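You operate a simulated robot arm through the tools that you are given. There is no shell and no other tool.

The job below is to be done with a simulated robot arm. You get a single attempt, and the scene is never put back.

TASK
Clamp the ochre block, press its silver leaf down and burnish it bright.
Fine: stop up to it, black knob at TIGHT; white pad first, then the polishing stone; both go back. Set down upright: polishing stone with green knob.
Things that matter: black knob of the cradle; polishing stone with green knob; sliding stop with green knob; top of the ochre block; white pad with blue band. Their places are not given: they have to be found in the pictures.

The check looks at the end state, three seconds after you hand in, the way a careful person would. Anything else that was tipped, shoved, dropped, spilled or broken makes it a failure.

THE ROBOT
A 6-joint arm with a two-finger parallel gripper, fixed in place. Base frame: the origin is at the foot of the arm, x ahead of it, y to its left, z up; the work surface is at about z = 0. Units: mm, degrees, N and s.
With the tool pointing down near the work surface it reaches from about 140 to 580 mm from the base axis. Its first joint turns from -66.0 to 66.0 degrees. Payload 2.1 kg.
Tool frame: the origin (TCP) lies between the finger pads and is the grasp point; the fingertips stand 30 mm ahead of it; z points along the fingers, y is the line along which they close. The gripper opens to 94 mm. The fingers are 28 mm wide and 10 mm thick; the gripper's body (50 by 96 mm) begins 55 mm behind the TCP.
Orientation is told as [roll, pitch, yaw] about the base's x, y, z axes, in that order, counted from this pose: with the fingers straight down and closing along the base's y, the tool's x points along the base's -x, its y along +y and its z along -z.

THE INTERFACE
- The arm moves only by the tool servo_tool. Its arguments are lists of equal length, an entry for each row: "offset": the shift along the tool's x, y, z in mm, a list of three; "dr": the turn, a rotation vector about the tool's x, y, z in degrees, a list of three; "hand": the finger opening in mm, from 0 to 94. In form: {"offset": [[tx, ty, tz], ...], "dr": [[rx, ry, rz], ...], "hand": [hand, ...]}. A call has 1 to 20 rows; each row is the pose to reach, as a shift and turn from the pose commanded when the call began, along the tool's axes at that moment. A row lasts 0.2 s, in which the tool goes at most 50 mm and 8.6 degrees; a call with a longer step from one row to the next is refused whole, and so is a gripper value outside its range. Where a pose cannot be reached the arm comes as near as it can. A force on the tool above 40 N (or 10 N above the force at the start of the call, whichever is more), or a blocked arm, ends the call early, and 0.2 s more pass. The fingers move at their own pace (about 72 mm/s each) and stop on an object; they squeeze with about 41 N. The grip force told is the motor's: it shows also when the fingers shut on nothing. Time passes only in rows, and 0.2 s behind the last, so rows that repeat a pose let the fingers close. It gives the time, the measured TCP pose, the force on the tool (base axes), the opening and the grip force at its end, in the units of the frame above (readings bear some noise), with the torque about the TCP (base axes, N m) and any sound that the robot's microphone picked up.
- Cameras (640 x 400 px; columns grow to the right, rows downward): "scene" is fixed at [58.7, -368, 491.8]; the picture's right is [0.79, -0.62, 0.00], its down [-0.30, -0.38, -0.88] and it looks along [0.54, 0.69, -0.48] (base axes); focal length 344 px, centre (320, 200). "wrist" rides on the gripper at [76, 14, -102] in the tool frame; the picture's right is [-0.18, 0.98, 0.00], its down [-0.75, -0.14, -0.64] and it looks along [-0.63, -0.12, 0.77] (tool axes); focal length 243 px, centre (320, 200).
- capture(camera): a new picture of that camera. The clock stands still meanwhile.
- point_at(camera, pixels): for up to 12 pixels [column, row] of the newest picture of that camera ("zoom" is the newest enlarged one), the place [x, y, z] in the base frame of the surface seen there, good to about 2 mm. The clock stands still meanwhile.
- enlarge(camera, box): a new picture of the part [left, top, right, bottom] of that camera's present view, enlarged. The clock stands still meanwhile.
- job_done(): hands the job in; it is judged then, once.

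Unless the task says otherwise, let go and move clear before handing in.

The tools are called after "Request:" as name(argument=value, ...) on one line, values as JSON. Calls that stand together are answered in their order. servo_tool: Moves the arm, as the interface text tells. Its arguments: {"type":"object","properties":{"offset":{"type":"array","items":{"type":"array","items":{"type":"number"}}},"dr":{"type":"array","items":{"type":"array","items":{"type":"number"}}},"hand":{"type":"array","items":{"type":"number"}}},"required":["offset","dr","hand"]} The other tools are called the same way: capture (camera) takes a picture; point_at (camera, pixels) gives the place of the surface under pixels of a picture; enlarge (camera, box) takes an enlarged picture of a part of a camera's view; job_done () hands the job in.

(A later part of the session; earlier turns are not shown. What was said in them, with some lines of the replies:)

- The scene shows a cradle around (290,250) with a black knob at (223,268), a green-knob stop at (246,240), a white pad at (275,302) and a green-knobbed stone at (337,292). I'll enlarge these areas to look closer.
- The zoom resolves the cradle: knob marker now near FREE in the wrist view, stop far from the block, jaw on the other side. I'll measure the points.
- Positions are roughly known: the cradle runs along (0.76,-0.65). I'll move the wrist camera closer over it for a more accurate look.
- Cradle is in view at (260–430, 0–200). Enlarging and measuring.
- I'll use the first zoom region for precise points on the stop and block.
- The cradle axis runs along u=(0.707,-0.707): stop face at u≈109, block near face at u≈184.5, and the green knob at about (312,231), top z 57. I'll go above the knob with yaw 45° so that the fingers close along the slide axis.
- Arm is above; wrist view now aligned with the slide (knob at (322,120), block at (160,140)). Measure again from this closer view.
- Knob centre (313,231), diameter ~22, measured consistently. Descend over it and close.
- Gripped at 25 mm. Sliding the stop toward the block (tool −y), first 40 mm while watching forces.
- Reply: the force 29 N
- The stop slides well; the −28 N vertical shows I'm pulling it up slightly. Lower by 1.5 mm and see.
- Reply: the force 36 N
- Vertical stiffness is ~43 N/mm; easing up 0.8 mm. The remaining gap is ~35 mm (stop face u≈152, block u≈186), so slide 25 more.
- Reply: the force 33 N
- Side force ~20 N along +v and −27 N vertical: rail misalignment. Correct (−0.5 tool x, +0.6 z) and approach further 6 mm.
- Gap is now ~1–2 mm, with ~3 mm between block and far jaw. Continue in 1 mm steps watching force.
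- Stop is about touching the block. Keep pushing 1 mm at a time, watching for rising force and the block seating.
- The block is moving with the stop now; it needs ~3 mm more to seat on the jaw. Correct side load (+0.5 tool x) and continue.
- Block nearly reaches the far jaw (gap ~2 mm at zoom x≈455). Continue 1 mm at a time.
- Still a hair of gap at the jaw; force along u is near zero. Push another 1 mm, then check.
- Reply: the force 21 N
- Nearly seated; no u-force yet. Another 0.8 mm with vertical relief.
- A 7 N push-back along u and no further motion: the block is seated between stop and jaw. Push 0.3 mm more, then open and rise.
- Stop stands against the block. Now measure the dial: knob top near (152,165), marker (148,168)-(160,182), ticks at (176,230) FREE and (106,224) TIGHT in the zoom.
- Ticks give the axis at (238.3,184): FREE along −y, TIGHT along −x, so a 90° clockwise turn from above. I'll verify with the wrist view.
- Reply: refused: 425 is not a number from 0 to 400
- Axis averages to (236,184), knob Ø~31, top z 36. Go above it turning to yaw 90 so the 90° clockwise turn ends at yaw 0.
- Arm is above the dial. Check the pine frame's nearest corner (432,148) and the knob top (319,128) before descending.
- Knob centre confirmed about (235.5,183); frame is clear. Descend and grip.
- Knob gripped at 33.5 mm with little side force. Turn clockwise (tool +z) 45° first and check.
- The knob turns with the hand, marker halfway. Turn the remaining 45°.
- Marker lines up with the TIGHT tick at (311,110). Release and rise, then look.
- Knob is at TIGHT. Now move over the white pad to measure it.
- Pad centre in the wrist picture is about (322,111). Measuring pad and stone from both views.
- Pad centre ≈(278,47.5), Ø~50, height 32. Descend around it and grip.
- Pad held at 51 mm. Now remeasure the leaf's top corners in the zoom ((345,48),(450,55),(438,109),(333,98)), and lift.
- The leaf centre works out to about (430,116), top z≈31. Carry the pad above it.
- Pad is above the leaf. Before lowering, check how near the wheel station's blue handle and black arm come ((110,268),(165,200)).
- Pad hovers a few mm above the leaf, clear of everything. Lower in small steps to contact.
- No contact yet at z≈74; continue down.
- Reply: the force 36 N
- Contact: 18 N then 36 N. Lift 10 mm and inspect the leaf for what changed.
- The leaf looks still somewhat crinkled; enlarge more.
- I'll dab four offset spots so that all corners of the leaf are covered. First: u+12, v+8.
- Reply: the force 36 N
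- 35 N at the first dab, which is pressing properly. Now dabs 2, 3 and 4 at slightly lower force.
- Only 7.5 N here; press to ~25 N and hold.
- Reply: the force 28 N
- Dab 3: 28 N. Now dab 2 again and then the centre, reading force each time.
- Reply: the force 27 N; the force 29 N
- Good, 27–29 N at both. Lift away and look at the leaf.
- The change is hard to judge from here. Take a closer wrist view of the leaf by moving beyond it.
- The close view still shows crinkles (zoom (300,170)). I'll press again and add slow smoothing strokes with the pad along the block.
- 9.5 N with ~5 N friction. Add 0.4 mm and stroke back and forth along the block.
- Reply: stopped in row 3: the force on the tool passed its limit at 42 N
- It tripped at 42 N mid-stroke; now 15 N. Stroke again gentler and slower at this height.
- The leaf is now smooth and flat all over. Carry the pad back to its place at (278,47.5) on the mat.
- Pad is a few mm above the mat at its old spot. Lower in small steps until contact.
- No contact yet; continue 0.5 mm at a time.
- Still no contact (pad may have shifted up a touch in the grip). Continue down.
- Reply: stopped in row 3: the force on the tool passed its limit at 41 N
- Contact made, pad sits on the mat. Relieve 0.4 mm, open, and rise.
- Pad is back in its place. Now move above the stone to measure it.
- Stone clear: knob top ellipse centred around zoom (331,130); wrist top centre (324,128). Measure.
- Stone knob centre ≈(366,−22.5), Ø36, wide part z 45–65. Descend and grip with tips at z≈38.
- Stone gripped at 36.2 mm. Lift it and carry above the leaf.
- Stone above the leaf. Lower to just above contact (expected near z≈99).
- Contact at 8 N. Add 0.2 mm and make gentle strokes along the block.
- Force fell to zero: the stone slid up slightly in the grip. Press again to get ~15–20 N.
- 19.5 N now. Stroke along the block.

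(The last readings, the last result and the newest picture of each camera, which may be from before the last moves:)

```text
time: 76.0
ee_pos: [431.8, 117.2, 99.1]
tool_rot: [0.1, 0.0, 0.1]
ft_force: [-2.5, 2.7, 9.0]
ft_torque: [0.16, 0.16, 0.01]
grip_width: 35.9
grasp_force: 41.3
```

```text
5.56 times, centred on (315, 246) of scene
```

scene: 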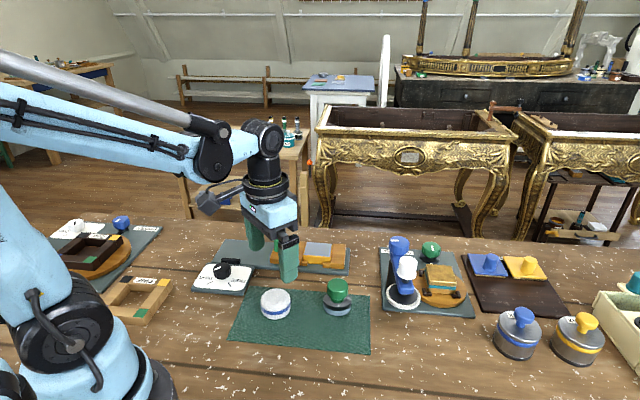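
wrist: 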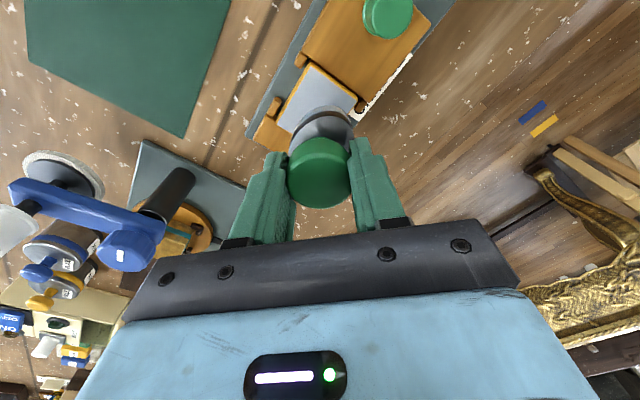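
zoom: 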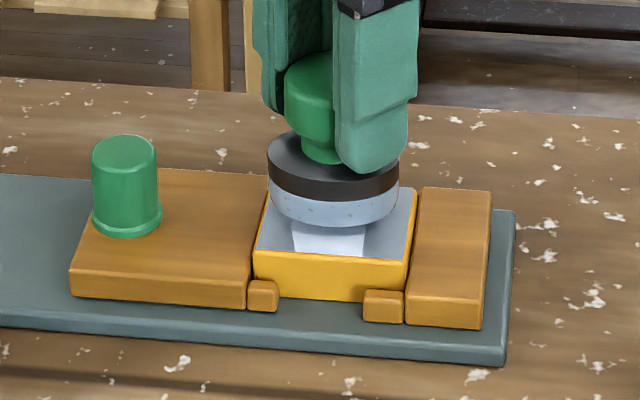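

A bright patch appeared in the middle (zoom (330,240)). Lift to see the pattern so I know where more strokes are needed.

Request:
servo_tool(offset=[[0, 0, -8], [0, 0, -40], [-30, 0, -60], [-55, 0, -60], [-55, 0, -60]], dr=[[0, 0, 0], [0, 0, 0], [0, 0, 0], [0, 0, 0], [0, 0, 0]], hand=[20, 20, 20, 20, 20])

Request:
enlarge(camera="wrist", box=[240, 0, 400, 130])

Request:
enlarge(camera="scene", box=[298, 236, 338, 262])

```text
time: 77.2
ee_pos: [485.5, 116.8, 162.1]
tool_rot: [0.1, 0.0, 0.1]
ft_force: [0.2, 0.3, -1.5]
ft_torque: [0.01, 0.02, -0.03]
grip_width: 36.0
grasp_force: 41.5
```

```text
3.08 times, centred on (320, 65) of wrist
```

zoom: 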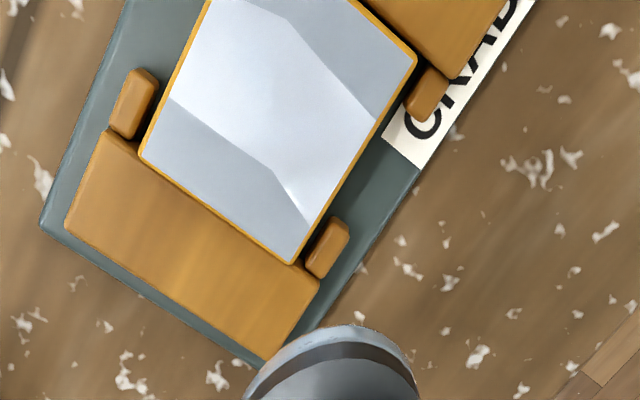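

```text
15.38 times, centred on (318, 249) of scene
```

zoom: 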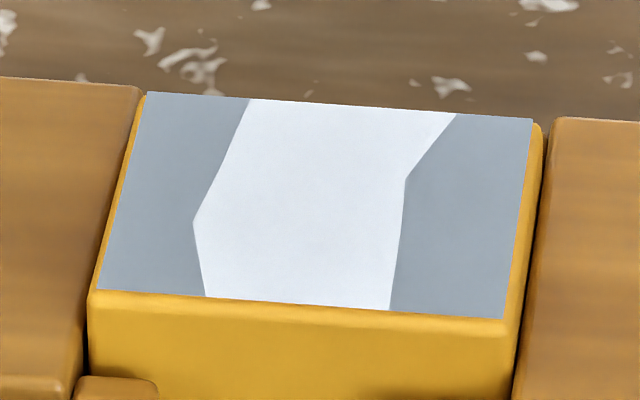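

The middle is burnished bright; both ends (near stop and near jaw) remain dull. Work the jaw end first, u+18.

Request:
servo_tool(offset=[[30, -6, 20], [42.3, -12.7, 40], [42.3, -12.7, 57], [42.3, -12.7, 59.5], [42.3, -12.7, 60.1], [42.3, -12.7, 60.1]], dr=[[0, 0, 0], [0, 0, 0], [0, 0, 0], [0, 0, 0], [0, 0, 0], [0, 0, 0]], hand=[20, 20, 20, 20, 20, 20])

```text
time: 78.6
ee_pos: [442.7, 104.5, 99.4]
tool_rot: [0.1, 0.1, 0.2]
ft_force: [-0.5, -0.2, -0.2]
ft_torque: [0.01, 0.01, 0.02]
grip_width: 36.0
grasp_force: 41.4
```

Request:
servo_tool(offset=[[0, 0, 0.4], [0, 0, 0.7], [0, 0, 0.7]], dr=[[0, 0, 0], [0, 0, 0], [0, 0, 0]], hand=[20, 20, 20])

```text
time: 79.4
ee_pos: [442.2, 104.1, 98.2]
tool_rot: [0.0, 0.0, 0.1]
ft_force: [1.9, -1.8, 15.5]
ft_torque: [-0.09, -0.14, 0.0]
grip_width: 35.7
grasp_force: 41.0
```

15.5 N contact. Make a looping stroke around this end.

Request:
servo_tool(offset=[[-2.8, -2.8, 0], [-6.4, -2.1, 0], [-7.8, 0.7, 0], [-4.9, 3.5, 0], [-2.1, 6.4, 0], [1.4, 7.1, 0], [4.2, 4.2, 0], [7.1, 1.4, 0], [6.4, -2.1, 0], [3.5, -4.9, 0], [0.7, -7.8, 0], [-2.1, -6.4, 0], [-4.2, -4.2, 0], [-2.1, -2.1, 0], [0, 0, 0], [0, 0, 0]], dr=[[0, 0, 0], [0, 0, 0], [0, 0, 0], [0, 0, 0], [0, 0, 0], [0, 0, 0], [0, 0, 0], [0, 0, 0], [0, 0, 0], [0, 0, 0], [0, 0, 0], [0, 0, 0], [0, 0, 0], [0, 0, 0], [0, 0, 0], [0, 0, 0]], hand=[20, 20, 20, 20, 20, 20, 20, 20, 20, 20, 20, 20, 20, 20, 20, 20])

Request:
enlarge(camera="scene", box=[260, 210, 370, 282])

```text
time: 82.8
ee_pos: [443.1, 104.4, 98.9]
tool_rot: [0.2, -0.1, 0.2]
ft_force: [0.8, 0.3, 1.9]
ft_torque: [-0.03, -0.07, 0.0]
grip_width: 35.8
grasp_force: 41.2
```

```text
5.56 times, centred on (315, 246) of scene
```

zoom: 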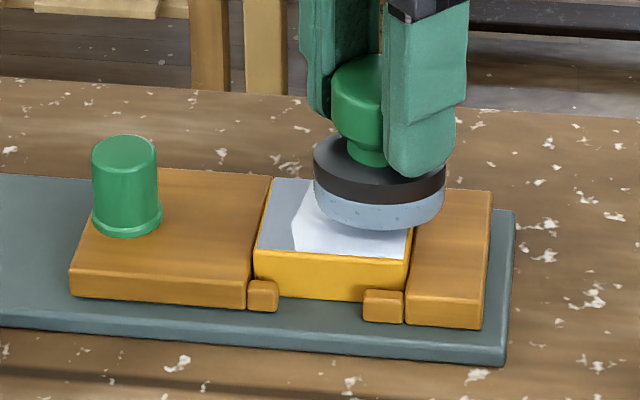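

The jaw end looks bright in front. Now do the stop end: u−18.

Request:
servo_tool(offset=[[0, 0, -6], [12, 12, -6], [25.5, 25.5, -6], [25.5, 25.5, -1], [25.5, 25.5, 0.2], [25.5, 25.5, 0.5], [25.5, 25.5, 0.5]], dr=[[0, 0, 0], [0, 0, 0], [0, 0, 0], [0, 0, 0], [0, 0, 0], [0, 0, 0], [0, 0, 0]], hand=[20, 20, 20, 20, 20, 20, 20])

```text
time: 84.4
ee_pos: [418.5, 130.2, 97.9]
tool_rot: [0.1, 0.0, 0.1]
ft_force: [-0.7, -1.6, 32.7]
ft_torque: [-0.1, -0.11, 0.01]
grip_width: 36.1
grasp_force: 41.1
```

32.7 N is a bit high; relieve 0.3 mm and stroke this end.

Request:
servo_tool(offset=[[0, 0, -0.3], [-2.8, -2.8, -0.3], [-6.4, -2.1, -0.3], [-7.8, 0.7, -0.3], [-4.9, 3.5, -0.3], [-2.1, 6.4, -0.3], [1.4, 7.1, -0.3], [4.2, 4.2, -0.3], [7.1, 1.4, -0.3], [6.4, -2.1, -0.3], [3.5, -4.9, -0.3], [0.7, -7.8, -0.3], [-2.1, -6.4, -0.3], [-4.2, -4.2, -0.3], [-2.1, -2.1, -0.3], [0, 0, -0.3], [0, 0, -0.3]], dr=[[0, 0, 0], [0, 0, 0], [0, 0, 0], [0, 0, 0], [0, 0, 0], [0, 0, 0], [0, 0, 0], [0, 0, 0], [0, 0, 0], [0, 0, 0], [0, 0, 0], [0, 0, 0], [0, 0, 0], [0, 0, 0], [0, 0, 0], [0, 0, 0], [0, 0, 0]], hand=[20, 20, 20, 20, 20, 20, 20, 20, 20, 20, 20, 20, 20, 20, 20, 20, 20])

Request:
servo_tool(offset=[[0, 0, -8], [0, 0, -40], [-30, -10, -60], [-65, -14, -60], [-65, -14, -60]], dr=[[0, 0, 0], [0, 0, 0], [0, 0, 0], [0, 0, 0], [0, 0, 0]], hand=[20, 20, 20, 20, 20])

Request:
enlarge(camera="wrist", box=[240, 0, 400, 130])

Request:
enlarge(camera="scene", box=[298, 236, 338, 262])

```text
time: 88.0
ee_pos: [417.9, 129.7, 99.1]
tool_rot: [0.1, 0.1, 0.0]
ft_force: [2.0, -2.4, 3.0]
ft_torque: [-0.11, -0.12, 0.02]
grip_width: 36.0
grasp_force: 41.0
```

```text
time: 89.2
ee_pos: [483.1, 115.8, 157.9]
tool_rot: [0.1, 0.0, 0.1]
ft_force: [0.2, 0.5, -1.1]
ft_torque: [0.01, 0.02, 0.0]
grip_width: 36.2
grasp_force: 40.9
```

```text
3.08 times, centred on (320, 65) of wrist
```

zoom: 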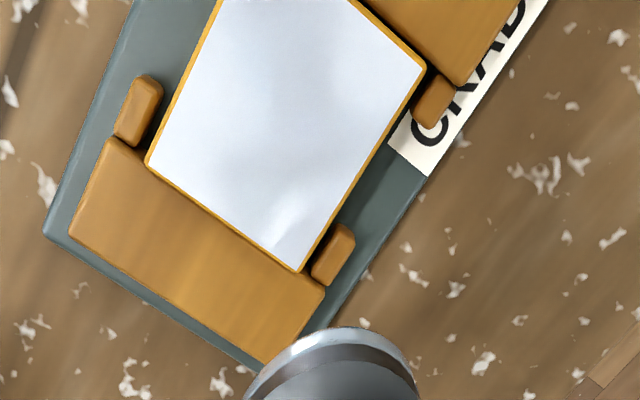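

```text
15.38 times, centred on (318, 249) of scene
```

zoom: 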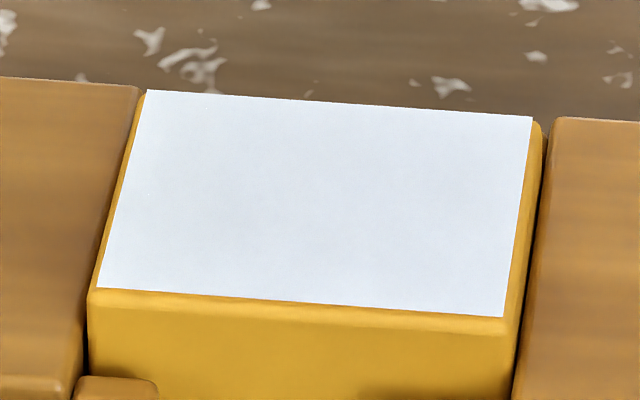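

The whole leaf is bright. Take the stone back to its spot (366,−22.5) on the mat.

Request:
servo_tool(offset=[[23, -27, 0], [48, -55, 0], [72, -85, 0], [96, -113, 0], [116.2, -137.3, 0], [116.2, -137.3, 30], [116.2, -137.3, 65], [116.2, -137.3, 86], [116.2, -137.3, 90], [116.2, -137.3, 90]], dr=[[0, 0, 0], [0, 0, 0], [0, 0, 0], [0, 0, 0], [0, 0, 0], [0, 0, 0], [0, 0, 0], [0, 0, 0], [0, 0, 0], [0, 0, 0]], hand=[20, 20, 20, 20, 20, 20, 20, 20, 20, 20])

Request:
enlarge(camera="scene", box=[300, 265, 372, 325])

```text
time: 91.4
ee_pos: [366.3, -21.4, 68.6]
tool_rot: [0.1, 0.0, 0.1]
ft_force: [-0.6, -0.2, -1.0]
ft_torque: [0.01, 0.01, -0.01]
grip_width: 35.8
grasp_force: 41.0
```

```text
6.67 times, centred on (336, 295) of scene
```

zoom: 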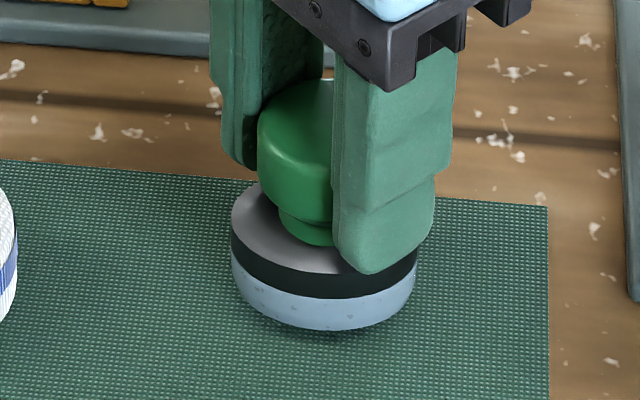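

The stone hovers just above the mat, upright. Lower in small steps.

Request:
servo_tool(offset=[[0, 0, 0.6], [0, 0, 1.2], [0, 0, 1.8], [0, 0, 1.8]], dr=[[0, 0, 0], [0, 0, 0], [0, 0, 0], [0, 0, 0]], hand=[20, 20, 20, 20])

```text
time: 92.4
ee_pos: [367.2, -22.2, 66.2]
tool_rot: [0.0, 0.1, 0.0]
ft_force: [-3.4, -0.4, 19.3]
ft_torque: [-0.16, -0.03, 0.0]
grip_width: 35.9
grasp_force: 41.0
```

Contact at 19 N, so the stone is on the mat. Relieve 0.4 mm, open and rise straight up.

Request:
servo_tool(offset=[[0, 0, -0.4], [0, 0, -0.4], [0, 0, -0.4], [0, 0, -0.4], [0, 0, -0.4], [0, 0, -30], [0, 0, -70], [0, 0, -110], [0, 0, -110]], dr=[[0, 0, 0], [0, 0, 0], [0, 0, 0], [0, 0, 0], [0, 0, 0], [0, 0, 0], [0, 0, 0], [0, 0, 0], [0, 0, 0]], hand=[36, 50, 70, 80, 80, 80, 80, 80, 80])

Request:
servo_tool(offset=[[40, 10, -20], [80, 20, -40], [110, 40, -60], [110, 40, -60]], dr=[[0, 0, 0], [0, 0, 0], [0, 0, 0], [0, 0, 0]], hand=[80, 80, 80, 80])

Request:
capture(camera="scene")

Request:
capture(camera="wrist")

Request:
enlarge(camera="scene", box=[180, 220, 380, 345])

```text
time: 94.4
ee_pos: [368.3, -20.1, 178.1]
tool_rot: [0.1, -0.1, 0.1]
ft_force: [-0.6, 0.6, 0.7]
ft_torque: [0.04, 0.01, 0.01]
grip_width: 80.0
grasp_force: 0.1
```

```text
time: 95.4
ee_pos: [256.0, 17.3, 235.5]
tool_rot: [0.1, 0.0, 0.1]
ft_force: [-0.3, -0.5, 1.3]
ft_torque: [0.01, 0.04, -0.01]
grip_width: 79.9
grasp_force: 0.1
```

```text
taken
```

scene: 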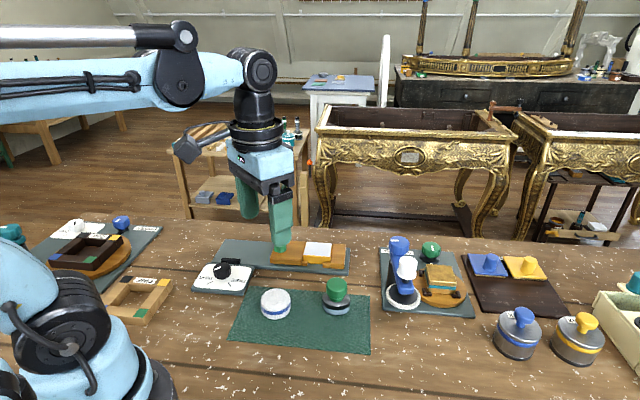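

```text
taken
```

wrist: 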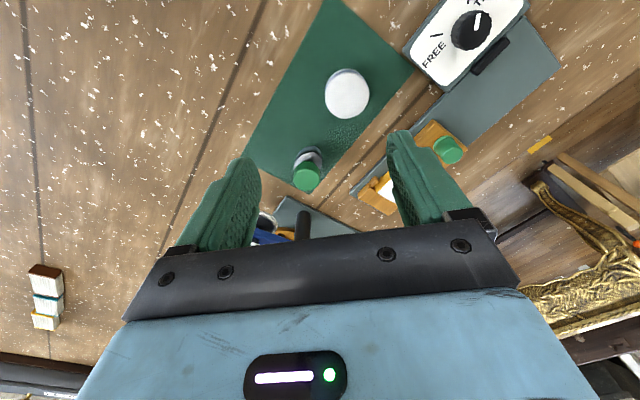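

```text
3.20 times, centred on (280, 282) of scene
```

zoom: 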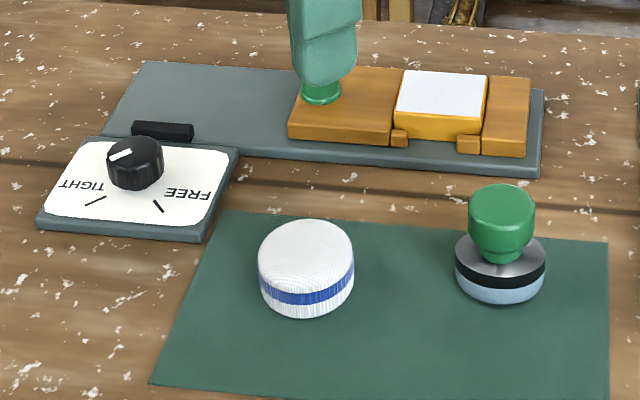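

The leaf is bright, the stop is against the block and the knob is at TIGHT. Pad (305,268) and stone (500,245) stand upright in their places on the mat, and nothing else has moved. The arm is clear, so I'm handing in.

Request:
job_done()

```text
The job is handed in.
```

The job is handed in. The ochre block is clamped and its silver leaf is pressed flat and bright over the whole top.

- **Clamp:** I slid the stop along until the block sat firmly against the far jaw. The block moved about 6 mm to get there. Then I turned the black knob until its marker lined up with TIGHT.
- **White pad:** Pressing alone, at up to about 36 N, left the leaf crinkled. Slow strokes with the pad along the block flattened it.
- **Polishing stone:** The first strokes brightened only the middle. I worked both ends as well, and the last pictures showed the whole leaf bright.
- **Put back:** The pad and the stone are back on the green mat at their original spots, and the stone is upright.

Twice the arm stopped itself when the force passed its 40 N limit (41–42 N). It happened once while stroking with the pad and once while setting the pad down. The pictures afterwards showed no damage, and nothing else on the bench looked disturbed.
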